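You operate a simulated robot arm through the tools that you are given. There is no shell and no other tool. Be economical: measure what you need, move in short steps, check, and stop when the job is done.

You are at the controls of a simulated robot arm. One attempt, no reset.

Task
Clamp cover 75 and brush its dust off with the wash tray's cleaner.
Fine: clamp before brushing; brush back on the ledge, tray lid shut; the cover stays clamped.

Only the result counts: the job must be done as asked and must still hold three seconds after the hand-in. Knocking over, shifting, dropping, spilling or breaking anything else fails it. A push-on lid holds only when it is set on centred and level and pressed home; a screw cap is set on level and turned clockwise until tight.

Robot
A 5-joint arm with a two-finger parallel gripper, fixed in place. Base frame: the origin is at the foot of the arm, x ahead of it, y to its left, z up; the work surface is at about z = 3. Units: mm, rad, N and s.
With the tool pointing down near the work surface it reaches from about 260 to 600 mm from the base axis. Its first joint turns from -1.152 to 1.152 rad. The tool tilts only in the upright plane through the base axis and itself; it spins freely about its own axis. Payload 1.57 kg.
Tool frame: the origin (TCP) lies between the finger pads and is the grasp point; the fingertips stand 30 mm ahead of it; z points along the fingers, y is the line along which they close. The gripper opens to 80 mm. The fingers are 17 mm wide and 12 mm thick; the gripper's body (40 by 82 mm) begins 80 mm behind the TCP.
Orientation is told as [roll, pitch, yaw] about the base's x, y, z axes, in that order, counted from this pose: with the fingers straight down and closing along the base's y, the tool's x points along the base's -x, its y along +y and its z along -z.

Tools
- The arm moves only by the tool send_rows. Its argument "moves" is a list that holds one entry, the list of rows, each a list of 7 numbers: the shift along the tool's x, y, z in mm, then the turn, a rotation vector about the tool's x, y, z in rad, then the finger opening in mm, from 0 to 80. In form: [[[x, y, z, ax, ay, az, claw], ...]]. A call has 1 to 12 rows; each row is the pose to reach, as a shift and turn from the pose commanded when the call began, along the tool's axes at that moment. Rows are played at 5 a second. More than 50 mm and 0.15 rad between two rows, or a gripper value outside its range, and nothing of the call is played. A pose out of reach is approached as far as the arm can. The call stops where the force on the tool passes 90 N (or 10 N more than at its start, if that is more) or the arm is blocked; 0.2 s more then pass. The fingers move at their own pace (about 153 mm/s each) and stop on an object; they squeeze with about 26 N. The grip force told is the motor's: it shows also when the fingers shut on nothing. Time passes only in rows, and 0.2 s behind the last, so rows that repeat a pose let the fingers close. It gives the time, the measured TCP pose, the force on the tool (base axes), the opening and the grip force at its end, in the units of the frame above (readings bear some noise).
- Cameras (640 x 400 px; columns grow to the right, rows downward): "scene" is fixed at [32.7, 386.6, 524.7]; the picture's right is [-0.81, -0.58, 0.00], its down [-0.34, 0.47, -0.81] and it looks along [0.47, -0.66, -0.58] (base axes); focal length 319 px, centre (320, 200). "wrist" rides on the gripper at [72, -7, -122] in the tool frame; the picture's right is [0.09, 1.00, 0.00], its down [-0.84, 0.08, -0.54] and it looks along [-0.54, 0.05, 0.84] (tool axes); focal length 238 px, centre (320, 200). There is no depth. A picture from a camera that has moved, and an enlarged one, comes with that camera's place and axes in the base frame and with its lens.
- snapshot(camera): a new picture of that camera. No time passes.
- enlarge(camera, box): a new picture of the part [left, top, right, bottom] of that camera's present view, enlarged. No time passes.
- finish_job(): hands the job in; it is judged then, once.

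Go step by step. Nothing tells you positions but the pictures and the camera data: compare them with the known pose of the tool, close in by small moves and look again before you grip or let go. The budget is 120 turns and 68 pictures, counting those below and the enlarged ones. Unless the task says otherwise, let go and move clear before handing in, and close with one line.

The tools are called as a command line: name --argument value ..., lists and objects as JSON in quotes. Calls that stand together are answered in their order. send_rows: Moves the arm, as the interface text tells. Its arguments: {"type":"object","properties":{"moves":{"type":"array"}},"required":["moves"]} The other tools are called the same way: snapshot (camera) takes a picture; enlarge (camera, box) takes an enlarged picture of a part of a camera's view; finish_job () hands the job in.

At the start:

```text
clock: 0.0
eef_pos: [425.1, 149.4, 302.6]
tool_rot: [0.0, 0.0, 0.001]
wrist_force: [0.0, 0.8, 0.6]
opening: 80.0
grip_force: 0.1
```

scene: 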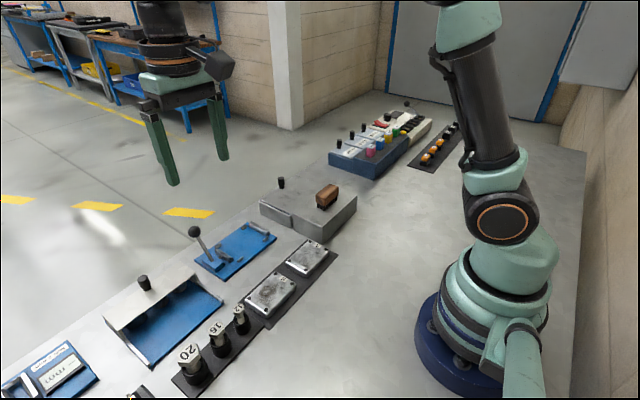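
wrist: 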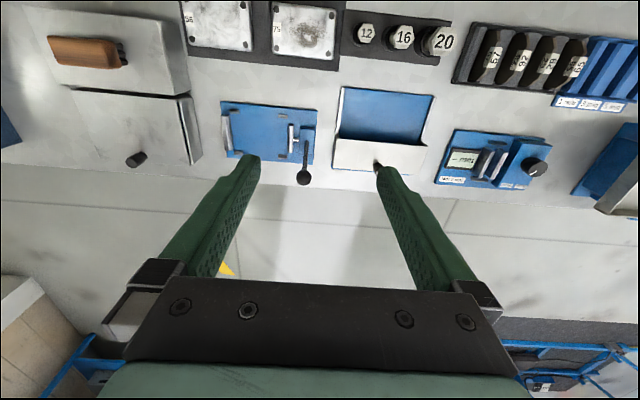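

I see covers labelled 56(?) and 75, a blue clamp fixture with lever, an open blue tray, and a brush on a grey block with a lidded box. I'll enlarge the views to understand each item.

enlarge --camera "wrist" --box '[0, 0, 340, 212]'

enlarge --camera "wrist" --box '[320, 0, 640, 200]'

enlarge --camera "scene" --box '[160, 160, 400, 310]'

enlarge --camera "scene" --box '[0, 250, 240, 400]'

```text
1.88 times, centred on (170, 106) of wrist
camera zoom: at [353.1, 144.2, 425.5], right [-0.09, 1.0, 0.0], down [0.84, 0.08, 0.54], along [0.54, 0.05, -0.84], focal length 449 px, centre (602, 377)
```

zoom: 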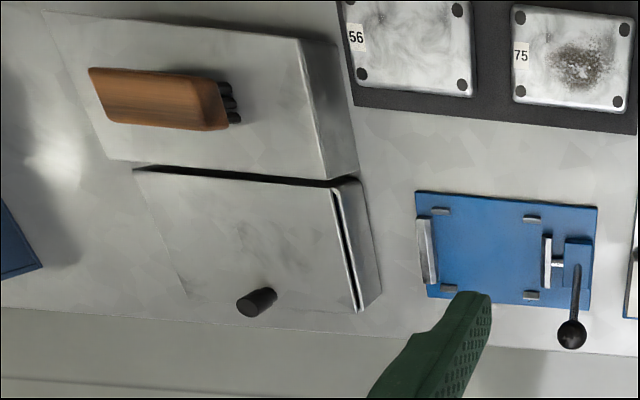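

```text
2.00 times, centred on (480, 100) of wrist
camera zoom: at [353.1, 144.2, 425.5], right [-0.09, 1.0, 0.0], down [0.84, 0.08, 0.54], along [0.54, 0.05, -0.84], focal length 477 px, centre (0, 400)
```

zoom: 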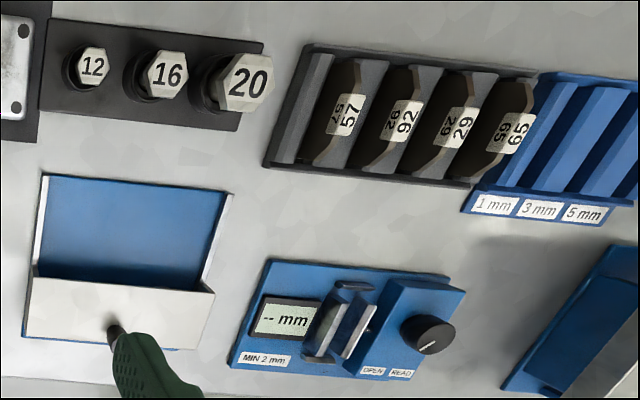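

```text
2.67 times, centred on (280, 235) of scene
camera zoom: at [32.7, 386.6, 524.7], right [-0.81, -0.58, 0.0], down [-0.34, 0.47, -0.81], along [0.47, -0.66, -0.58], focal length 850 px, centre (427, 107)
```

zoom: 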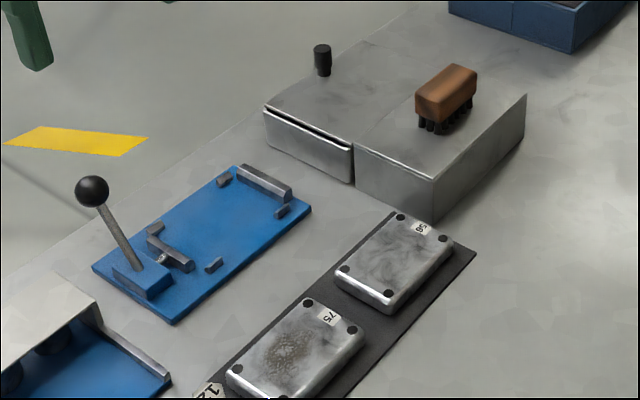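

```text
2.67 times, centred on (120, 325) of scene
camera zoom: at [32.7, 386.6, 524.7], right [-0.81, -0.58, 0.0], down [-0.34, 0.47, -0.81], along [0.47, -0.66, -0.58], focal length 850 px, centre (853, -133)
```

zoom: 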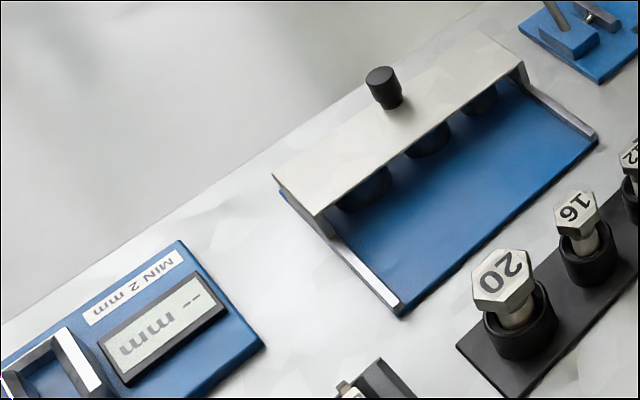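

The cover 75 lies at about (336,120); clamp fixture around (490,100), lever ball around (529,134,88). I'll go lower for a closer view of the clamp and tray.

send_rows --moves '[[[10, -15, 35, 0, 0, 0, 80], [25, -30, 70, 0, 0, 0, 80], [45, -50, 90, 0, 0, 0, 80]]]'

snapshot --camera "wrist"

```text
clock: 0.8
eef_pos: [380.3, 99.7, 212.7]
tool_rot: [-0.001, -0.002, 0.0]
wrist_force: [-0.1, -0.2, 0.5]
opening: 79.9
grip_force: 0.0
```

```text
61 pictures are left
camera wrist: at [307.4, 93.9, 335.0], right [-0.09, 1.0, 0.0], down [0.84, 0.08, 0.54], along [0.54, 0.05, -0.84], focal length 238 px, centre (320, 200)
```

wrist: 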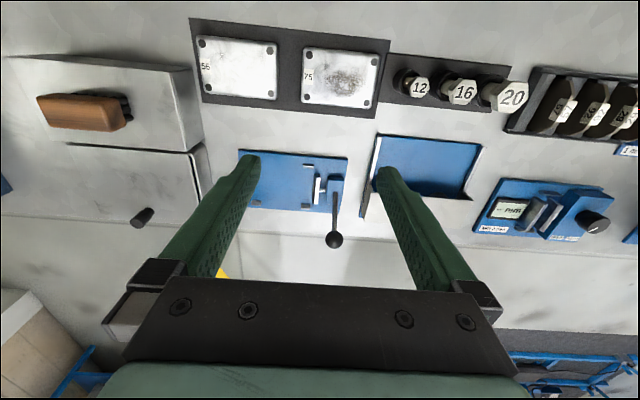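

enlarge --camera "wrist" --box '[230, 130, 390, 250]'

enlarge --camera "wrist" --box '[180, 10, 400, 130]'

enlarge --camera "scene" --box '[180, 200, 300, 285]'

enlarge --camera "scene" --box '[250, 165, 370, 245]'

```text
3.33 times, centred on (310, 190) of wrist
camera zoom: at [307.4, 93.9, 335.0], right [-0.09, 1.0, 0.0], down [0.84, 0.08, 0.54], along [0.54, 0.05, -0.84], focal length 794 px, centre (353, 233)
```

zoom: 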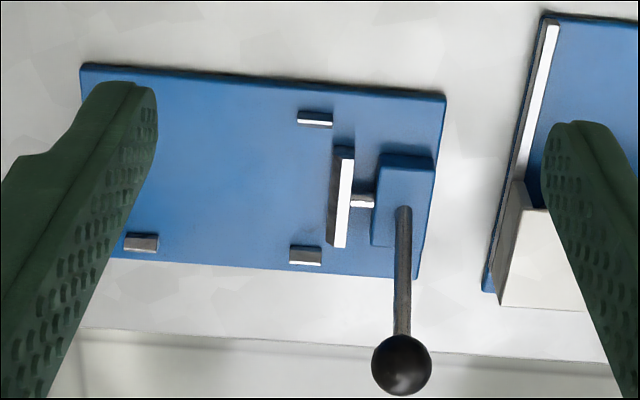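

```text
2.91 times, centred on (290, 70) of wrist
camera zoom: at [307.4, 93.9, 335.0], right [-0.09, 1.0, 0.0], down [0.84, 0.08, 0.54], along [0.54, 0.05, -0.84], focal length 693 px, centre (407, 578)
```

zoom: 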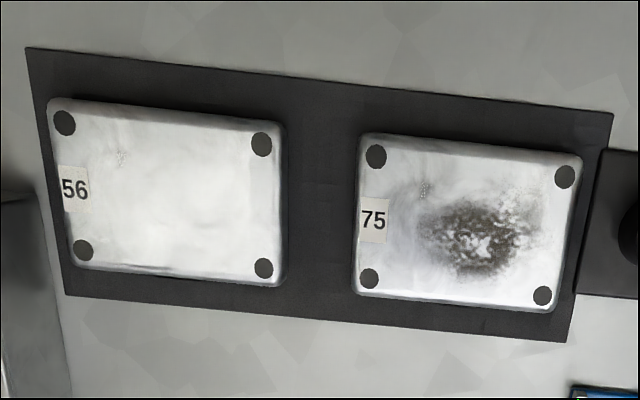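

```text
4.71 times, centred on (240, 242) of scene
camera zoom: at [32.7, 386.6, 524.7], right [-0.81, -0.58, 0.0], down [-0.34, 0.47, -0.81], along [0.47, -0.66, -0.58], focal length 1500 px, centre (696, 0)
```

zoom: 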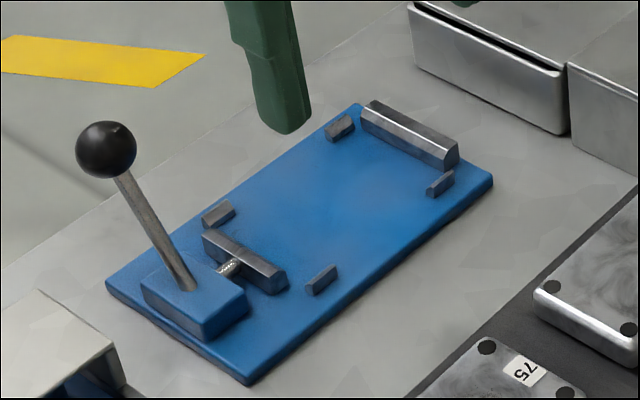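

```text
5.00 times, centred on (310, 205) of scene
camera zoom: at [32.7, 386.6, 524.7], right [-0.81, -0.58, 0.0], down [-0.34, 0.47, -0.81], along [0.47, -0.66, -0.58], focal length 1594 px, centre (370, 175)
```

zoom: 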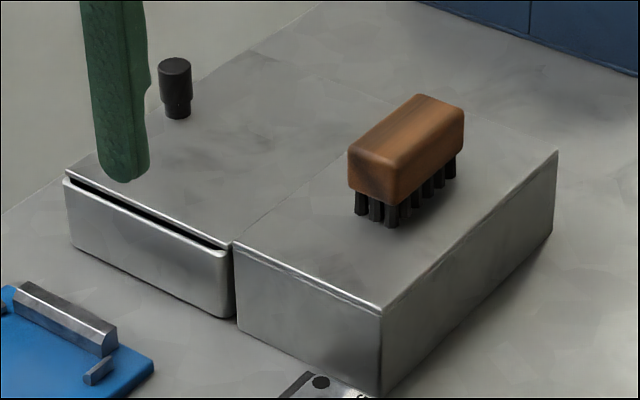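

Objects are axis-aligned: cover 75's centre is about (337,120), top z≈25, long side (≈85) along y, so I'll grip it across x. I'll turn the tool 90° and hover above it.

send_rows --moves '[[[4, 2, 8, 0, 0, -0.143, 80], [8, 4, 16, 0, 0, -0.286, 80], [12, 6, 24, 0, 0, -0.428, 80], [16, 8, 32, 0, 0, -0.571, 80], [20, 10, 40, 0, 0, -0.714, 80], [24, 12, 48, 0, 0, -0.857, 80], [28, 14, 56, 0, 0, -1.0, 80], [32, 16, 64, 0, 0, -1.142, 80], [36, 18, 72, 0, 0, -1.285, 80], [40, 19, 80, 0, 0, -1.428, 80], [42.8, 20, 92, 0, 0, -1.571, 80]]]'

snapshot --camera "wrist"

snapshot --camera "scene"

```text
clock: 3.2
eef_pos: [338.0, 121.8, 121.1]
tool_rot: [-0.002, 0.0, 1.576]
wrist_force: [0.0, 0.3, 0.0]
opening: 79.9
grip_force: 0.1
```

```text
56 pictures are left
camera wrist: at [344.6, 50.1, 243.8], right [-1.0, -0.1, 0.0], down [-0.08, 0.84, 0.54], along [-0.05, 0.54, -0.84], focal length 238 px, centre (320, 200)
```

wrist: 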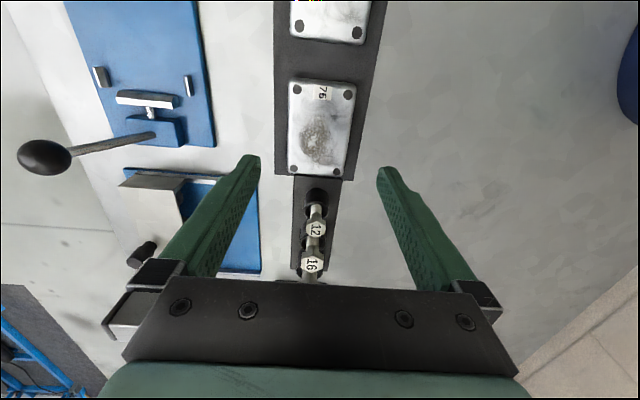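

```text
55 pictures are left
```

scene: 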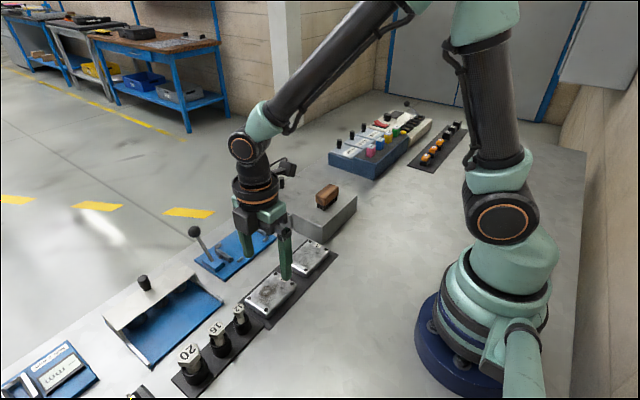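

The cover appears at about (339,118). I'll descend partway straddling it and check.

send_rows --moves '[[[3, -1, 35, 0, 0, 0, 80], [3, -1, 65, 0, 0, 0, 80], [3, -1, 65, 0, 0, 0, 80]]]'

snapshot --camera "wrist"

enlarge --camera "scene" --box '[220, 220, 340, 320]'

```text
clock: 4.0
eef_pos: [341.2, 117.3, 55.8]
tool_rot: [0.0, 0.0, 1.571]
wrist_force: [-0.2, 0.3, -0.7]
opening: 80.1
grip_force: 0.1
```

```text
54 pictures are left
camera wrist: at [346.3, 46.1, 178.7], right [-1.0, -0.09, 0.0], down [-0.08, 0.84, 0.54], along [-0.05, 0.54, -0.84], focal length 238 px, centre (320, 200)
```

wrist: 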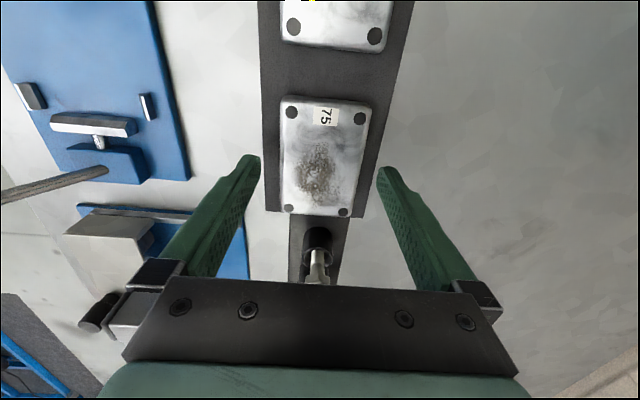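

```text
4.00 times, centred on (280, 270) of scene
camera zoom: at [32.7, 386.6, 524.7], right [-0.81, -0.58, 0.0], down [-0.34, 0.47, -0.81], along [0.47, -0.66, -0.58], focal length 1275 px, centre (480, -80)
```

zoom: 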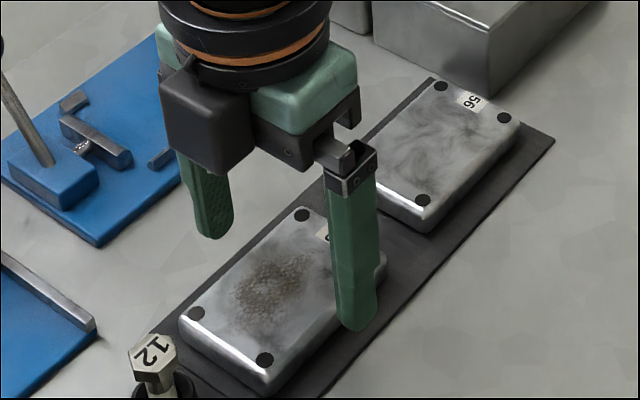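

Aligned: cover centre about (339,120). Lowering the last bit and closing.

send_rows --moves '[[[-2, 1.5, 8, 0, 0, 0, 80], [-2, 1.5, 15, 0, 0, 0, 80], [-2, 1.5, 15, 0, 0, 0, 80], [-2, 1.5, 15, 0, 0, 0, 50], [-2, 1.5, 15, 0, 0, 0, 50], [-2, 1.5, 15, 0, 0, 0, 50], [-2, 1.5, 15, 0, 0, 0, 50]]]'

snapshot --camera "wrist"

enlarge --camera "scene" --box '[220, 220, 340, 320]'

```text
clock: 5.6
eef_pos: [337.5, 119.3, 41.7]
tool_rot: [-0.001, -0.001, 1.571]
wrist_force: [1.1, 1.1, 0.4]
opening: 59.6
grip_force: 25.5
```

```text
52 pictures are left
camera wrist: at [343.8, 48.0, 163.8], right [-1.0, -0.09, 0.0], down [-0.08, 0.84, 0.54], along [-0.05, 0.54, -0.84], focal length 238 px, centre (320, 200)
```

wrist: 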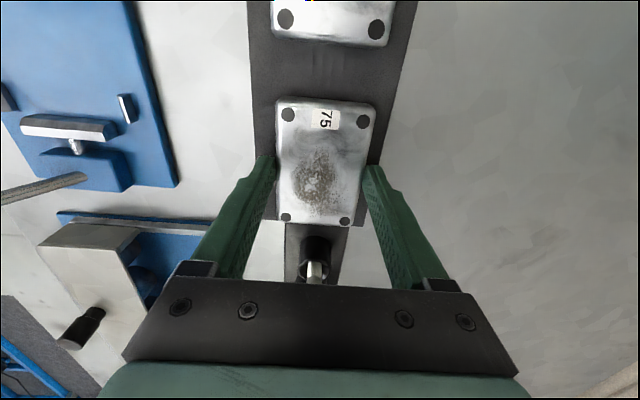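

```text
4.00 times, centred on (280, 270) of scene
camera zoom: at [32.7, 386.6, 524.7], right [-0.81, -0.58, 0.0], down [-0.34, 0.47, -0.81], along [0.47, -0.66, -0.58], focal length 1275 px, centre (480, -80)
```

zoom: 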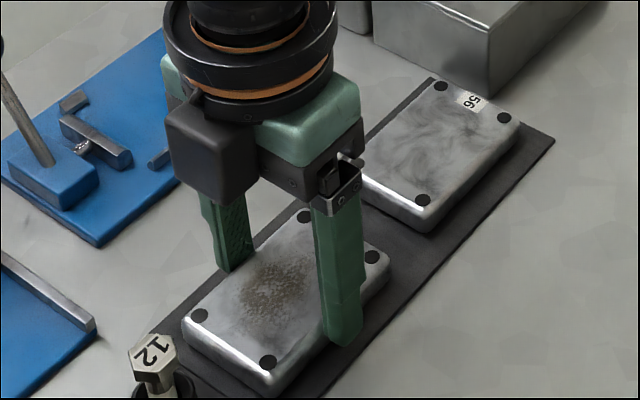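

The cover is held (59.6 mm wide). Lifting and carrying it above the clamp, whose seat I place at about (492,49).

send_rows --moves '[[[0, 0, -20, 0, 0, 0, 50], [0, 0, -50, 0, 0, 0, 50], [0, 0, -80, 0, 0, 0, 50], [15, -35, -80, 0, 0, 0, 50], [35, -75, -80, 0, 0, 0, 50], [55, -115, -80, 0, 0, 0, 50], [70, -153, -80, 0, 0, 0, 50], [70, -153, -80, 0, 0, 0, 50]]]'

snapshot --camera "wrist"

snapshot --camera "scene"

```text
clock: 7.4
eef_pos: [490.6, 49.6, 120.2]
tool_rot: [0.001, 0.001, 1.57]
wrist_force: [0.1, -0.3, -2.7]
opening: 59.2
grip_force: 25.8
```

```text
50 pictures are left
camera wrist: at [496.0, -21.4, 241.9], right [-1.0, -0.09, 0.0], down [-0.08, 0.84, 0.54], along [-0.05, 0.54, -0.84], focal length 238 px, centre (320, 200)
```

wrist: 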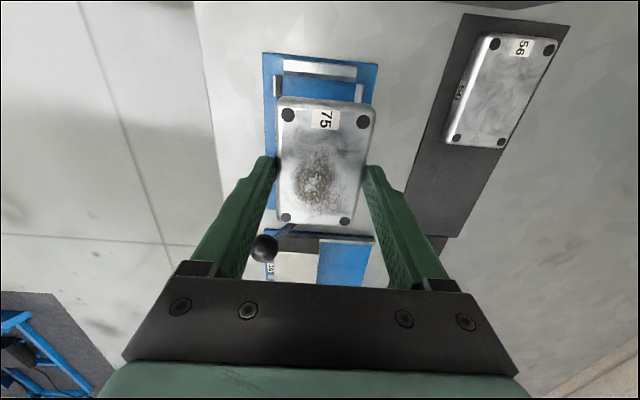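

```text
49 pictures are left
```

scene: 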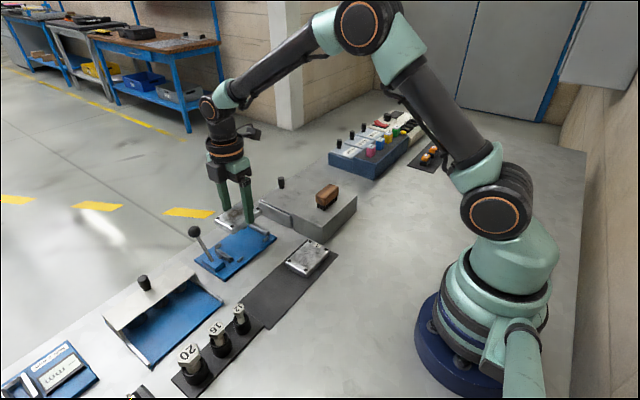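

enlarge --camera "wrist" --box '[240, 40, 400, 140]'

enlarge --camera "scene" --box '[180, 180, 300, 280]'

```text
4.00 times, centred on (320, 90) of wrist
camera zoom: at [496.0, -21.4, 241.9], right [-1.0, -0.09, 0.0], down [-0.08, 0.84, 0.54], along [-0.05, 0.54, -0.84], focal length 953 px, centre (320, 640)
```

zoom: 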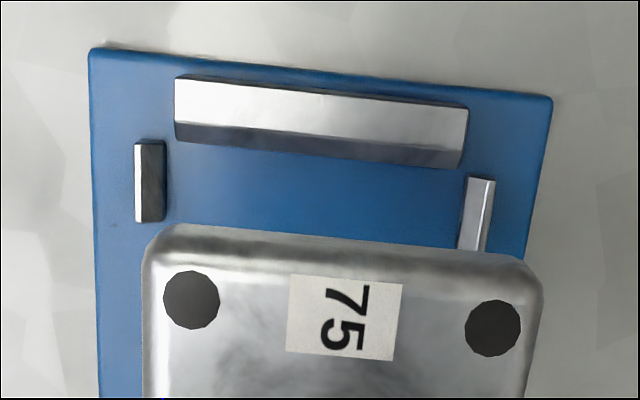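

```text
4.00 times, centred on (240, 230) of scene
camera zoom: at [32.7, 386.6, 524.7], right [-0.81, -0.58, 0.0], down [-0.34, 0.47, -0.81], along [0.47, -0.66, -0.58], focal length 1275 px, centre (640, 80)
```

zoom: 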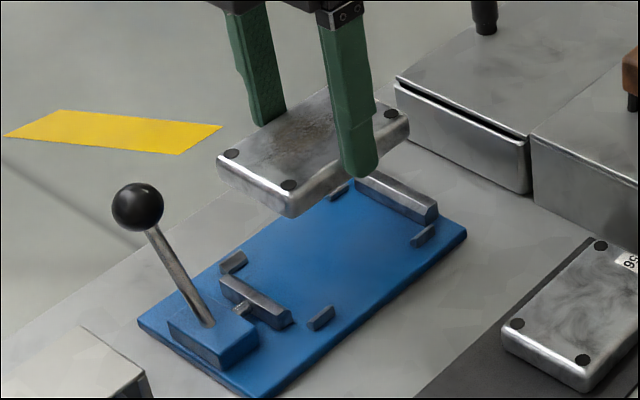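

Seat centre reads x≈494, with the fixed jaw face at y≈2. The cover must shift about +3.5 mm in x; I'll do that and descend to just above the guides.

send_rows --moves '[[[0.5, -3.5, 0, 0, 0, 0, 50], [0.5, -3.5, 30, 0, 0, 0, 50], [0.5, -3.5, 56, 0, 0, 0, 50], [0.5, -3.5, 56, 0, 0, 0, 50]]]'

enlarge --camera "wrist" --box '[240, 60, 400, 240]'

enlarge --camera "scene" --box '[180, 180, 300, 280]'

```text
clock: 8.4
eef_pos: [493.6, 48.7, 64.6]
tool_rot: [-0.002, 0.001, 1.571]
wrist_force: [-0.2, 0.6, -1.8]
opening: 59.7
grip_force: 26.1
```

```text
2.22 times, centred on (320, 150) of wrist
camera zoom: at [499.7, -22.1, 187.1], right [-1.0, -0.09, 0.0], down [-0.08, 0.84, 0.54], along [-0.05, 0.54, -0.84], focal length 530 px, centre (320, 311)
```

zoom: 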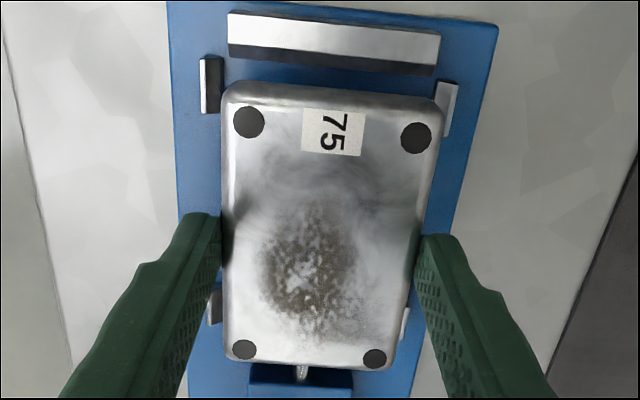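

```text
4.00 times, centred on (240, 230) of scene
camera zoom: at [32.7, 386.6, 524.7], right [-0.81, -0.58, 0.0], down [-0.34, 0.47, -0.81], along [0.47, -0.66, -0.58], focal length 1275 px, centre (640, 80)
```

zoom: 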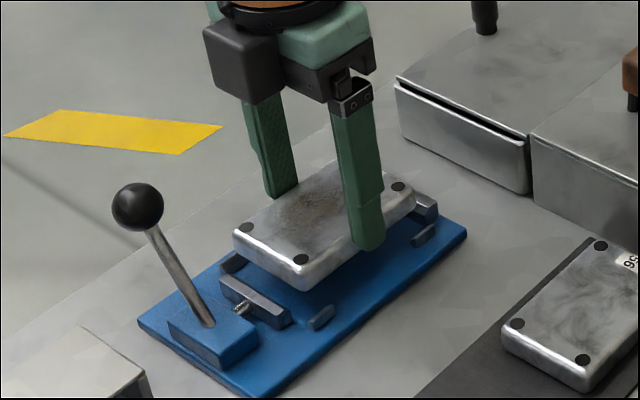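

Alignment with guides and jaws looks good. Descending gently to the seat.

send_rows --moves '[[[0, 0, 6, 0, 0, 0, 50], [0, 0, 11, 0, 0, 0, 50], [0, 0, 15, 0, 0, 0, 50], [0, 0, 17, 0, 0, 0, 50]]]'

enlarge --camera "scene" --box '[180, 180, 300, 280]'

```text
clock: 9.4
eef_pos: [495.5, 48.0, 47.5]
tool_rot: [0.001, 0.0, 1.571]
wrist_force: [-0.1, -0.7, -1.7]
opening: 59.6
grip_force: 25.5
```

```text
4.00 times, centred on (240, 230) of scene
camera zoom: at [32.7, 386.6, 524.7], right [-0.81, -0.58, 0.0], down [-0.34, 0.47, -0.81], along [0.47, -0.66, -0.58], focal length 1275 px, centre (640, 80)
```

zoom: 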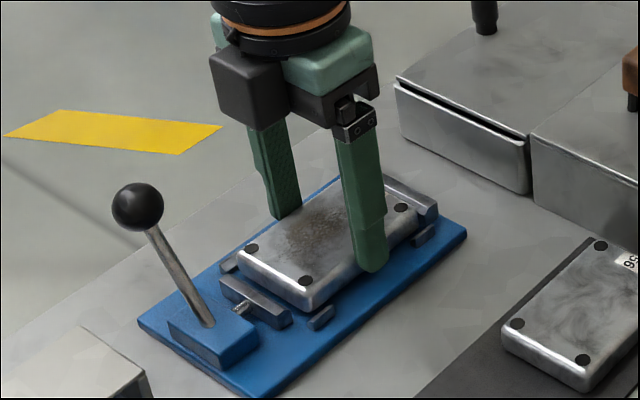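

send_rows --moves '[[[0, 0, 2, 0, 0, 0, 50], [0, 0, 4, 0, 0, 0, 50]]]'

enlarge --camera "wrist" --box '[240, 60, 400, 240]'

```text
clock: 10.0
eef_pos: [494.1, 48.2, 47.7]
tool_rot: [-0.001, 0.0, 1.571]
wrist_force: [-9.6, 0.0, 22.8]
opening: 59.5
grip_force: 26.1
```

```text
2.22 times, centred on (320, 150) of wrist
camera zoom: at [500.4, -22.5, 168.7], right [-1.0, -0.09, 0.0], down [-0.08, 0.84, 0.54], along [-0.05, 0.54, -0.84], focal length 530 px, centre (320, 311)
```

zoom: 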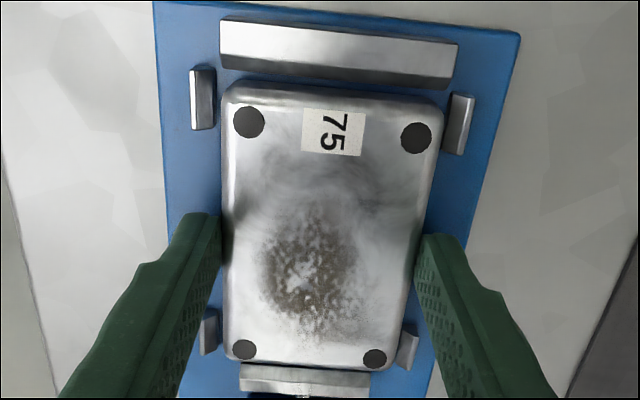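

Contact force shows the cover seated between the guides. Release and rise.

send_rows --moves '[[[0, 0, -3, 0, 0, 0, 50], [0, 0, -3, 0, 0, 0, 76], [0, 0, -3, 0, 0, 0, 76], [0, 0, -40, 0, 0, 0, 76], [0, 0, -85, 0, 0, 0, 76]]]'

snapshot --camera "wrist"

enlarge --camera "scene" --box '[180, 180, 300, 280]'

```text
clock: 11.2
eef_pos: [494.4, 50.3, 130.4]
tool_rot: [0.003, 0.0, 1.572]
wrist_force: [-0.8, 0.6, 0.3]
opening: 76.1
grip_force: 0.0
```

```text
42 pictures are left
camera wrist: at [500.4, -21.9, 254.0], right [-1.0, -0.09, 0.0], down [-0.08, 0.84, 0.54], along [-0.05, 0.54, -0.84], focal length 238 px, centre (320, 200)
```

wrist: 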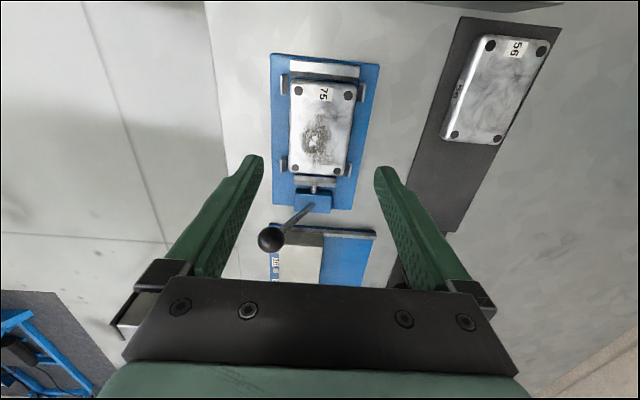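

```text
4.00 times, centred on (240, 230) of scene
camera zoom: at [32.7, 386.6, 524.7], right [-0.81, -0.58, 0.0], down [-0.34, 0.47, -0.81], along [0.47, -0.66, -0.58], focal length 1275 px, centre (640, 80)
```

zoom: 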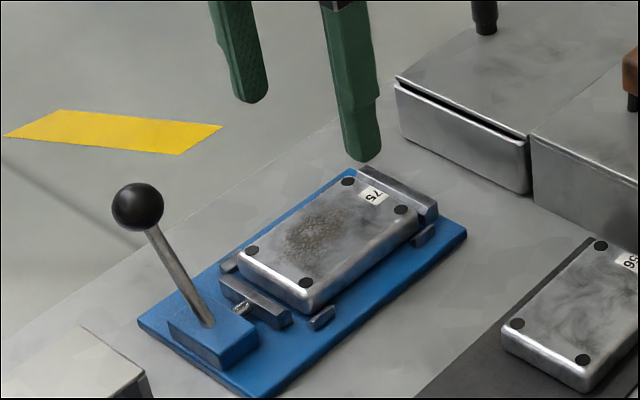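

Cover sits in place. Next the lever: the ball at about (530,133,88) leans toward +x, so I expect it swings to −x about the y axis. I'll hover over the ball first.

send_rows --moves '[[[-25, -12, -20, 0, 0, 0, 50], [-55, -24, -20, 0, 0, 0, 40], [-83, -36, -20, 0, 0, 0, 40], [-83, -36, -20, 0, 0, 0, 40]]]'

snapshot --camera "wrist"

enlarge --camera "scene" --box '[140, 160, 300, 280]'

```text
clock: 12.2
eef_pos: [532.6, 129.7, 148.9]
tool_rot: [0.001, 0.0, 1.571]
wrist_force: [-0.5, 0.2, -1.1]
opening: 40.0
grip_force: 0.0
```

```text
40 pictures are left
camera wrist: at [537.4, 59.4, 270.3], right [-1.0, -0.09, 0.0], down [-0.08, 0.84, 0.54], along [-0.05, 0.54, -0.84], focal length 238 px, centre (320, 200)
```

wrist: 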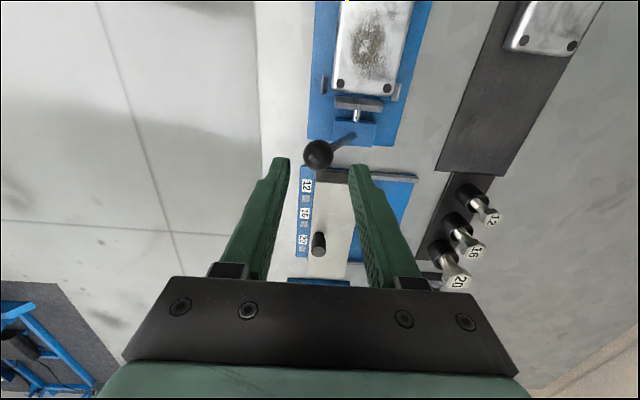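

```text
3.33 times, centred on (220, 220) of scene
camera zoom: at [32.7, 386.6, 524.7], right [-0.81, -0.58, 0.0], down [-0.34, 0.47, -0.81], along [0.47, -0.66, -0.58], focal length 1063 px, centre (653, 133)
```

zoom: 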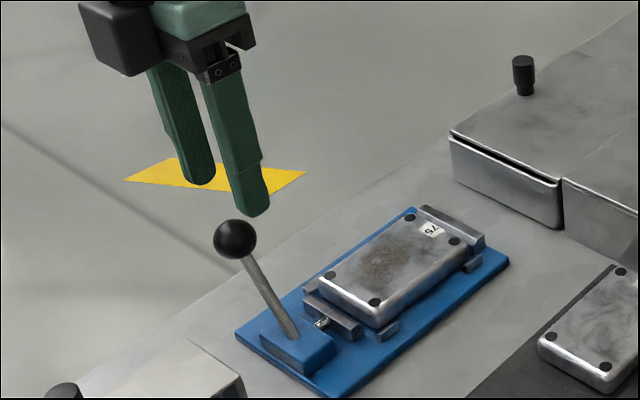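

Ball confirmed at about (532,133,88). I'll lower the tips around it, narrow them, and push toward −x a little to test.

send_rows --moves '[[[-3.5, 0, 20, 0, 0, 0, 40], [-3.5, 0, 41, 0, 0, 0, 40], [-3.5, 0, 41, 0, 0, 0, 27], [-3.5, 5, 39, 0, 0, 0, 27], [-3.5, 12, 36, 0, 0, 0, 27], [-3.5, 20, 34, 0, 0, 0, 27]]]'

enlarge --camera "scene" --box '[140, 160, 300, 280]'

```text
clock: 13.6
eef_pos: [511.4, 134.4, 116.5]
tool_rot: [0.001, 0.001, 1.571]
wrist_force: [1.1, 0.9, 0.9]
opening: 27.4
grip_force: 0.0
```

```text
3.33 times, centred on (220, 220) of scene
camera zoom: at [32.7, 386.6, 524.7], right [-0.81, -0.58, 0.0], down [-0.34, 0.47, -0.81], along [0.47, -0.66, -0.58], focal length 1063 px, centre (653, 133)
```

zoom: 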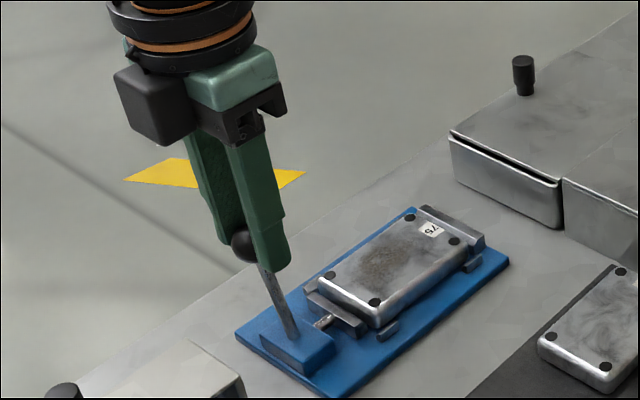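

The ball follows. I'll continue along the arc past vertical.

send_rows --moves '[[[0, 10, -1, 0, 0, 0, 27], [0, 20, -2, 0, 0, 0, 27], [0, 30, -1, 0, 0, 0, 27], [0, 40, 1, 0, 0, 0, 27]]]'

enlarge --camera "scene" --box '[140, 160, 300, 280]'

```text
clock: 14.6
eef_pos: [470.2, 134.8, 114.3]
tool_rot: [0.001, -0.001, 1.571]
wrist_force: [0.2, 0.4, -0.4]
opening: 27.3
grip_force: 0.5
```

```text
3.33 times, centred on (220, 220) of scene
camera zoom: at [32.7, 386.6, 524.7], right [-0.81, -0.58, 0.0], down [-0.34, 0.47, -0.81], along [0.47, -0.66, -0.58], focal length 1063 px, centre (653, 133)
```

zoom: 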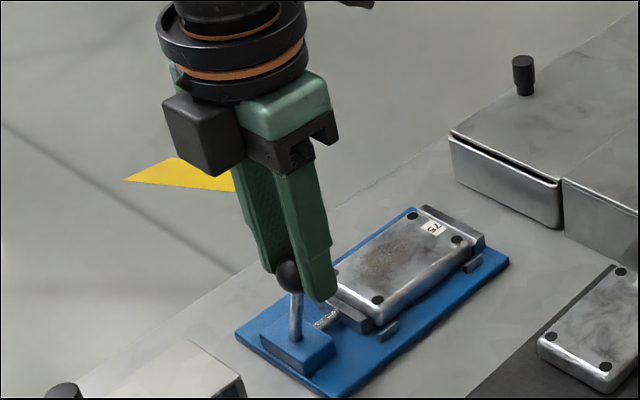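

send_rows --moves '[[[0, 6, 2, 0, 0, 0, 27], [0, 12, 5, 0, 0, 0, 27], [0, 18, 9, 0, 0, 0, 27], [0, 22, 12, 0, 0, 0, 27]]]'

enlarge --camera "scene" --box '[140, 160, 300, 280]'

```text
clock: 15.6
eef_pos: [450.1, 135.0, 104.7]
tool_rot: [-0.009, -0.002, 1.571]
wrist_force: [13.9, -1.2, 5.7]
opening: 39.5
grip_force: 7.2
```

```text
3.33 times, centred on (220, 220) of scene
camera zoom: at [32.7, 386.6, 524.7], right [-0.81, -0.58, 0.0], down [-0.34, 0.47, -0.81], along [0.47, -0.66, -0.58], focal length 1063 px, centre (653, 133)
```

zoom: 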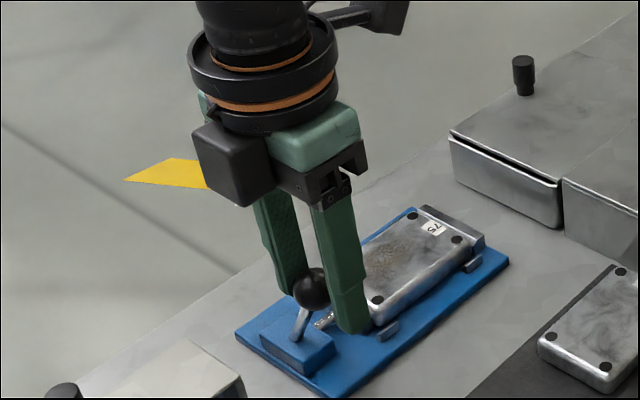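

The fingers got spread open with a sideways force, so the lever has reached its stop (mirror of the start). I'll back off, rise, and inspect.

send_rows --moves '[[[0, -3, 0, 0, 0, 0, 50], [0, -3, -5, 0, 0, 0, 56], [0, -3, -40, 0, 0, 0, 56], [0, -3, -60, 0, 0, 0, 56]]]'

enlarge --camera "scene" --box '[180, 200, 300, 290]'

enlarge --camera "wrist" --box '[200, 0, 420, 180]'

```text
clock: 16.6
eef_pos: [450.2, 136.7, 162.9]
tool_rot: [0.001, -0.002, 1.57]
wrist_force: [-0.4, -0.1, -0.1]
opening: 55.8
grip_force: 0.1
```

```text
4.44 times, centred on (240, 245) of scene
camera zoom: at [32.7, 386.6, 524.7], right [-0.81, -0.58, 0.0], down [-0.34, 0.47, -0.81], along [0.47, -0.66, -0.58], focal length 1417 px, centre (676, 0)
```

zoom: 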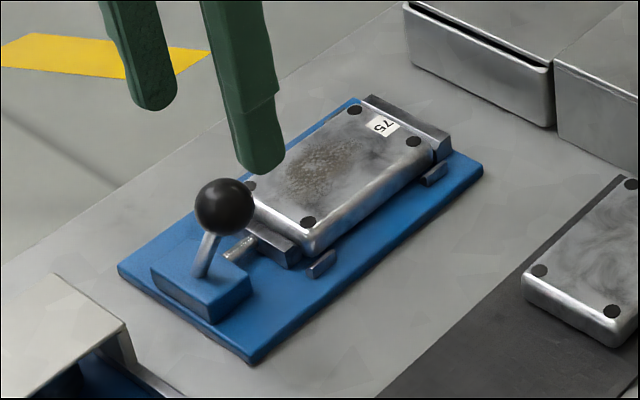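

```text
2.22 times, centred on (310, 90) of wrist
camera zoom: at [456.5, 65.5, 285.2], right [-1.0, -0.09, 0.0], down [-0.08, 0.84, 0.54], along [-0.05, 0.54, -0.84], focal length 530 px, centre (342, 444)
```

zoom: 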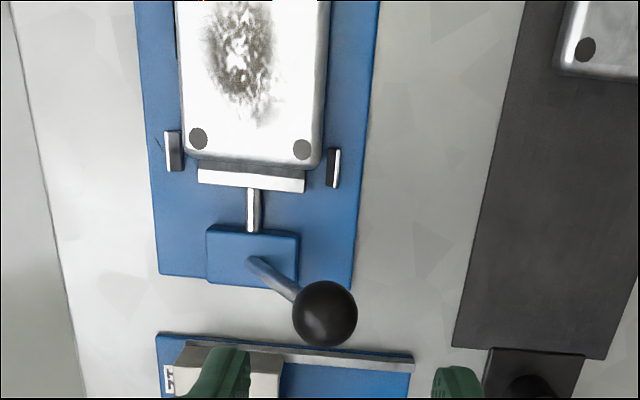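

Cover 75 is clamped: jaw pressed up, lever over. Next I'll hover by the wash tray and look at its lid, knob and brush.

send_rows --moves '[[[20, 0, -40, 0, 0, 0, 56], [60, -5, -50, 0, 0, 0, 60], [100, -10, -57, 0, 0, 0, 60], [140, -15, -57, 0, 0, 0, 60], [180, -20, -57, 0, 0, 0, 60], [220, -25, -57, 0, 0, 0, 60], [257, -30, -57, 0, 0, 0, 60], [257, -30, -57, 0, 0, 0, 60]]]'

snapshot --camera "wrist"

enlarge --camera "scene" --box '[230, 140, 390, 260]'

```text
clock: 18.4
eef_pos: [482.0, -121.8, 216.7]
tool_rot: [0.0, 0.0, 1.571]
wrist_force: [-0.6, 0.8, -0.1]
opening: 60.0
grip_force: 0.1
```

```text
33 pictures are left
camera wrist: at [487.2, -193.6, 341.0], right [-1.0, -0.09, 0.0], down [-0.08, 0.84, 0.54], along [-0.05, 0.54, -0.84], focal length 238 px, centre (320, 200)
```

wrist: 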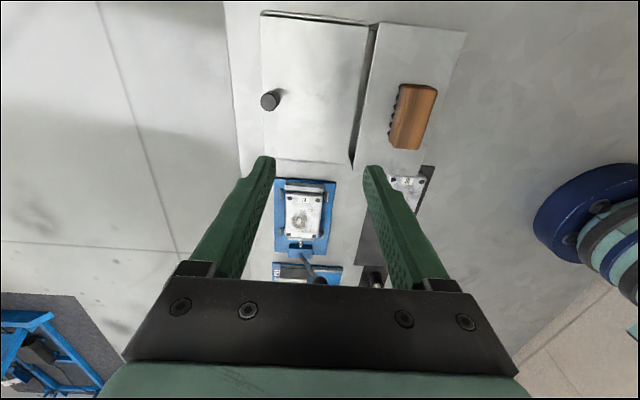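

```text
3.33 times, centred on (310, 200) of scene
camera zoom: at [32.7, 386.6, 524.7], right [-0.81, -0.58, 0.0], down [-0.34, 0.47, -0.81], along [0.47, -0.66, -0.58], focal length 1063 px, centre (353, 200)
```

zoom: 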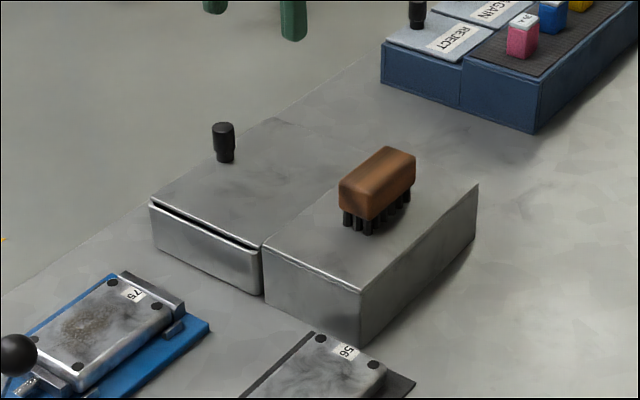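

enlarge --camera "wrist" --box '[230, 0, 480, 190]'

```text
2.11 times, centred on (355, 95) of wrist
camera zoom: at [487.2, -193.6, 341.0], right [-1.0, -0.09, 0.0], down [-0.08, 0.84, 0.54], along [-0.05, 0.54, -0.84], focal length 502 px, centre (246, 421)
```

zoom: 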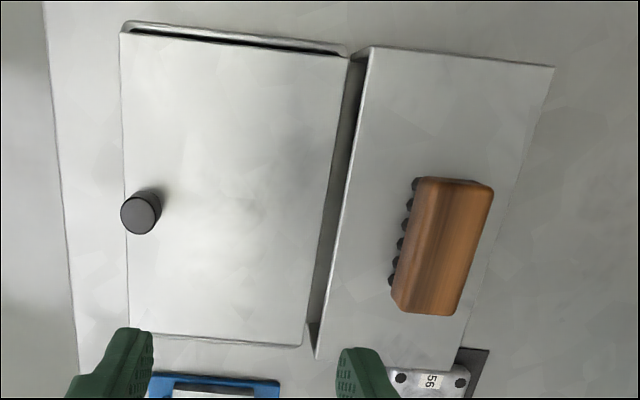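

Tray lid: x 439–549, y −213…−65, top z≈49, knob at about (537,−143), top z≈75, near its free edge; likely hinged by the ledge. The brush is at about (387,−143), top z≈92. I'll turn the fingers to close along y and hover over the knob.

send_rows --moves '[[[2, -5, 5, 0, 0, 0.143, 60], [4, -10, 10, 0, 0, 0.286, 60], [6, -15, 15, 0, 0, 0.428, 60], [8, -20, 20, 0, 0, 0.571, 60], [10, -25, 25, 0, 0, 0.714, 50], [12, -30, 30, 0, 0, 0.857, 50], [14, -35, 35, 0, 0, 1.0, 50], [16, -40, 40, 0, 0, 1.142, 50], [18, -45, 50, 0, 0, 1.285, 50], [20, -50, 60, 0, 0, 1.428, 50], [21, -55, 70, 0, 0, 1.571, 50], [21, -55, 70, 0, 0, 1.571, 50]]]'

snapshot --camera "wrist"

enlarge --camera "scene" --box '[220, 120, 380, 240]'

```text
clock: 21.0
eef_pos: [537.9, -142.0, 148.3]
tool_rot: [0.0, 0.001, -0.002]
wrist_force: [0.5, 0.0, -0.2]
opening: 50.1
grip_force: 0.2
```

```text
30 pictures are left
camera wrist: at [464.5, -147.8, 271.3], right [-0.09, 1.0, 0.0], down [0.84, 0.08, 0.54], along [0.54, 0.05, -0.84], focal length 238 px, centre (320, 200)
```

wrist: 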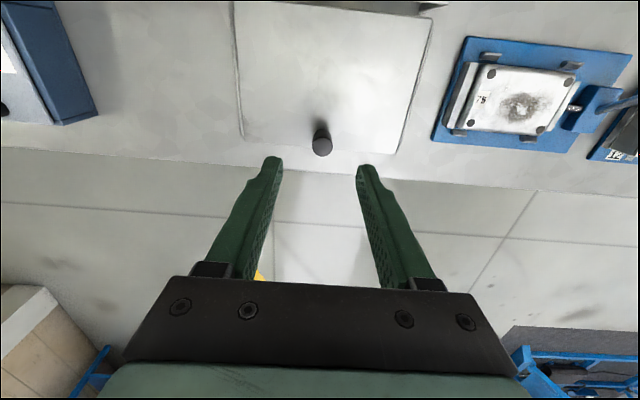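

```text
3.33 times, centred on (300, 180) of scene
camera zoom: at [32.7, 386.6, 524.7], right [-0.81, -0.58, 0.0], down [-0.34, 0.47, -0.81], along [0.47, -0.66, -0.58], focal length 1063 px, centre (387, 267)
```

zoom: 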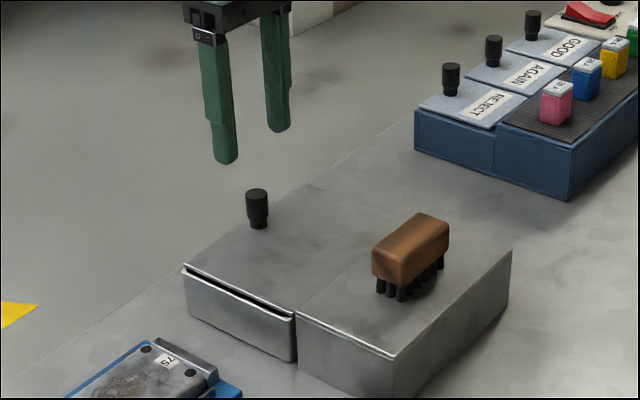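

Knob measured at about (535.5,−140). Descending and gripping it high.

send_rows --moves '[[[2.4, 2, 30, 0, 0, 0, 50], [2.4, 2, 64, 0, 0, 0, 50], [2.4, 2, 64, 0, 0, 0, 8], [2.4, 2, 64, 0, 0, 0, 8], [2.4, 2, 64, 0, 0, 0, 8]]]'

enlarge --camera "scene" --box '[230, 140, 350, 230]'

```text
clock: 22.2
eef_pos: [535.3, -139.5, 84.6]
tool_rot: [0.001, 0.002, 0.001]
wrist_force: [-2.6, 11.5, 1.8]
opening: 17.4
grip_force: 32.6
```

```text
4.44 times, centred on (290, 185) of scene
camera zoom: at [32.7, 386.6, 524.7], right [-0.81, -0.58, 0.0], down [-0.34, 0.47, -0.81], along [0.47, -0.66, -0.58], focal length 1417 px, centre (453, 267)
```

zoom: 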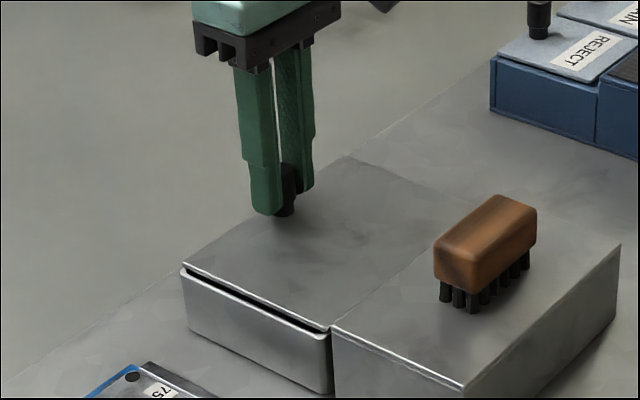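

Knob gripped. Testing a small hinge-like lift of about 0.1 rad.

send_rows --moves '[[[0.4, 1, -2, 0, 0, 0, 8], [0.9, 1, -4.8, 0, 0, 0, 8], [2.1, 1, -9.6, 0, 0, 0, 8]]]'

enlarge --camera "scene" --box '[230, 140, 350, 230]'

```text
clock: 23.0
eef_pos: [532.4, -140.1, 96.1]
tool_rot: [0.001, -0.002, -0.001]
wrist_force: [-0.1, 8.2, -3.3]
opening: 17.8
grip_force: 21.1
```

```text
4.44 times, centred on (290, 185) of scene
camera zoom: at [32.7, 386.6, 524.7], right [-0.81, -0.58, 0.0], down [-0.34, 0.47, -0.81], along [0.47, -0.66, -0.58], focal length 1417 px, centre (453, 267)
```

zoom: 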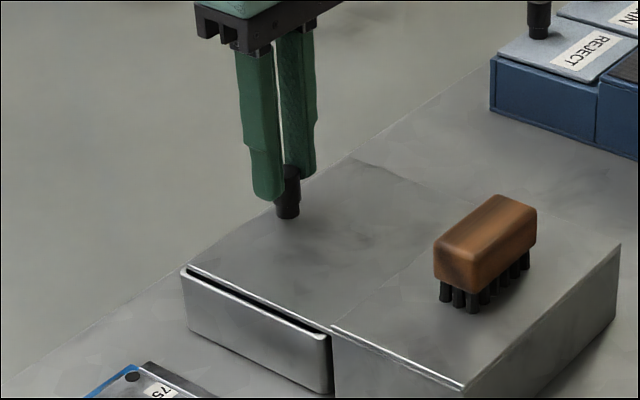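

The fingers seem to have slid up the knob while the lid stayed shut. I'll reopen, shift slightly in +y to centre, and regrip lower.

send_rows --moves '[[[0, 0, 0, 0, 0, 0, 40], [0, 1.5, 0, 0, 0, 0, 40], [-2, 1.5, 14, 0, 0, 0, 40], [-2, 1.5, 14, 0, 0, 0, 40], [-2, 1.5, 14, 0, 0, 0, 5], [-2, 1.5, 14, 0, 0, 0, 5], [-2, 1.5, 14, 0, 0, 0, 5]]]'

enlarge --camera "wrist" --box '[200, 60, 440, 220]'

```text
clock: 24.6
eef_pos: [534.2, -140.2, 80.6]
tool_rot: [0.0, -0.002, -0.003]
wrist_force: [0.8, -17.8, -2.9]
opening: 17.8
grip_force: 32.2
```

```text
2.50 times, centred on (320, 140) of wrist
camera zoom: at [460.7, -145.6, 202.3], right [-0.09, 1.0, 0.0], down [0.84, 0.08, 0.54], along [0.54, 0.05, -0.84], focal length 596 px, centre (320, 350)
```

zoom: 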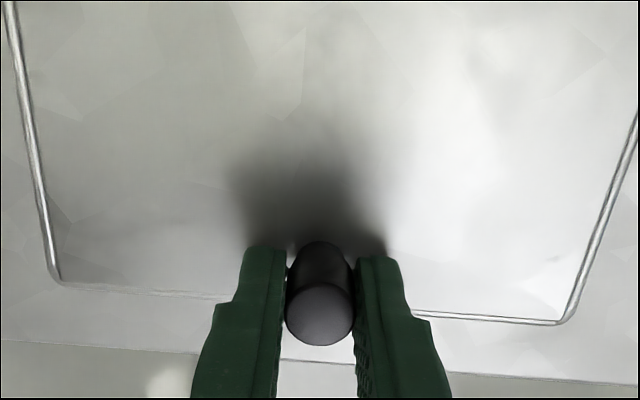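

Grip is deep on the knob now; I'll recentre y by −1.4 and lift along the arc again.

send_rows --moves '[[[0, -1.5, 0, 0, 0, 0, 5], [0, -1.5, -2, 0, 0, 0, 5], [0.9, -1.5, -5, 0, 0, 0, 5], [2.1, -1.5, -9.6, 0, 0, 0, 5]]]'

enlarge --camera "scene" --box '[230, 140, 350, 230]'

```text
clock: 25.6
eef_pos: [532.9, -140.2, 94.0]
tool_rot: [0.001, -0.006, 0.001]
wrist_force: [0.7, -9.8, -0.5]
opening: 17.8
grip_force: 23.2
```

```text
4.44 times, centred on (290, 185) of scene
camera zoom: at [32.7, 386.6, 524.6], right [-0.81, -0.58, 0.0], down [-0.34, 0.47, -0.81], along [0.47, -0.66, -0.58], focal length 1417 px, centre (453, 267)
```

zoom: 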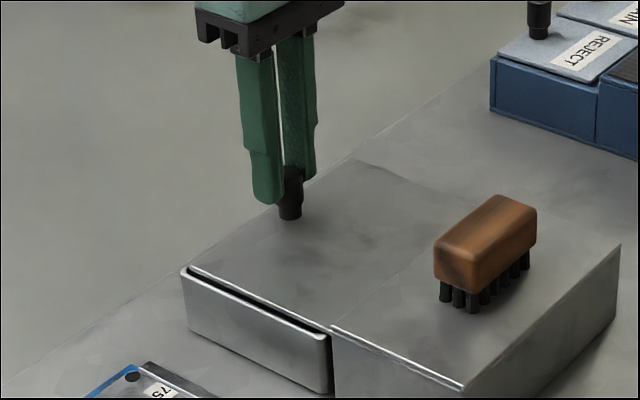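

The knob and lid edge look shifted toward −x with no rise: the lid appears to slide under the ledge rather than hinge. I'll lower again and slide −x a little to test.

send_rows --moves '[[[0, 0, 0, 0, 0, 0, 30], [0, 1, 10, 0, 0, 0, 30], [0, 1, 10, 0, 0, 0, 12], [0, 1, 10, 0, 0, 0, 12], [6, 1, 10, 0, 0, 0, 12], [12, 1, 10, 0, 0, 0, 12], [20, 1, 10, 0, 0, 0, 12]]]'

enlarge --camera "scene" --box '[230, 140, 350, 230]'

```text
clock: 27.2
eef_pos: [512.0, -140.3, 81.1]
tool_rot: [-0.002, -0.004, -0.001]
wrist_force: [0.9, -13.5, 9.1]
opening: 17.5
grip_force: 32.8
```

```text
4.44 times, centred on (290, 185) of scene
camera zoom: at [32.7, 386.6, 524.6], right [-0.81, -0.58, 0.0], down [-0.34, 0.47, -0.81], along [0.47, -0.66, -0.58], focal length 1417 px, centre (453, 267)
```

zoom: 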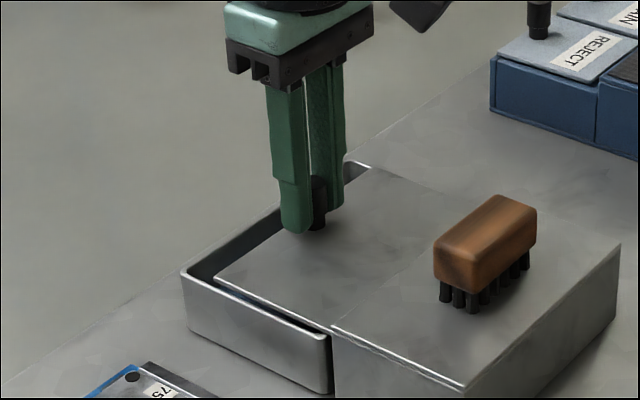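

It slides. Continue pulling it open toward the ledge.

send_rows --moves '[[[12, 0, 0, 0, 0, 0, 12], [24, 0, 0, 0, 0, 0, 12], [36, 0, 0, 0, 0, 0, 12], [48, 0, 0, 0, 0, 0, 12], [58, 0, 0, 0, 0, 0, 12], [65, 0, 0, 0, 0, 0, 12]]]'

enlarge --camera "scene" --box '[230, 140, 350, 230]'

```text
clock: 28.6
eef_pos: [447.6, -141.0, 80.8]
tool_rot: [-0.001, -0.008, 0.0]
wrist_force: [14.8, -26.9, 3.1]
opening: 17.8
grip_force: 32.8
```

```text
4.44 times, centred on (290, 185) of scene
camera zoom: at [32.7, 386.6, 524.6], right [-0.81, -0.58, 0.0], down [-0.34, 0.47, -0.81], along [0.47, -0.66, -0.58], focal length 1417 px, centre (453, 267)
```

zoom: 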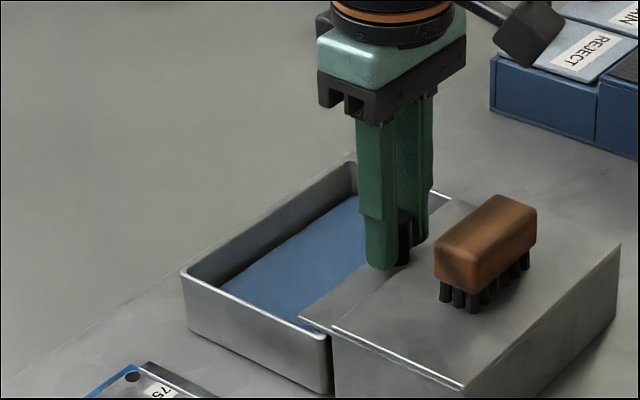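

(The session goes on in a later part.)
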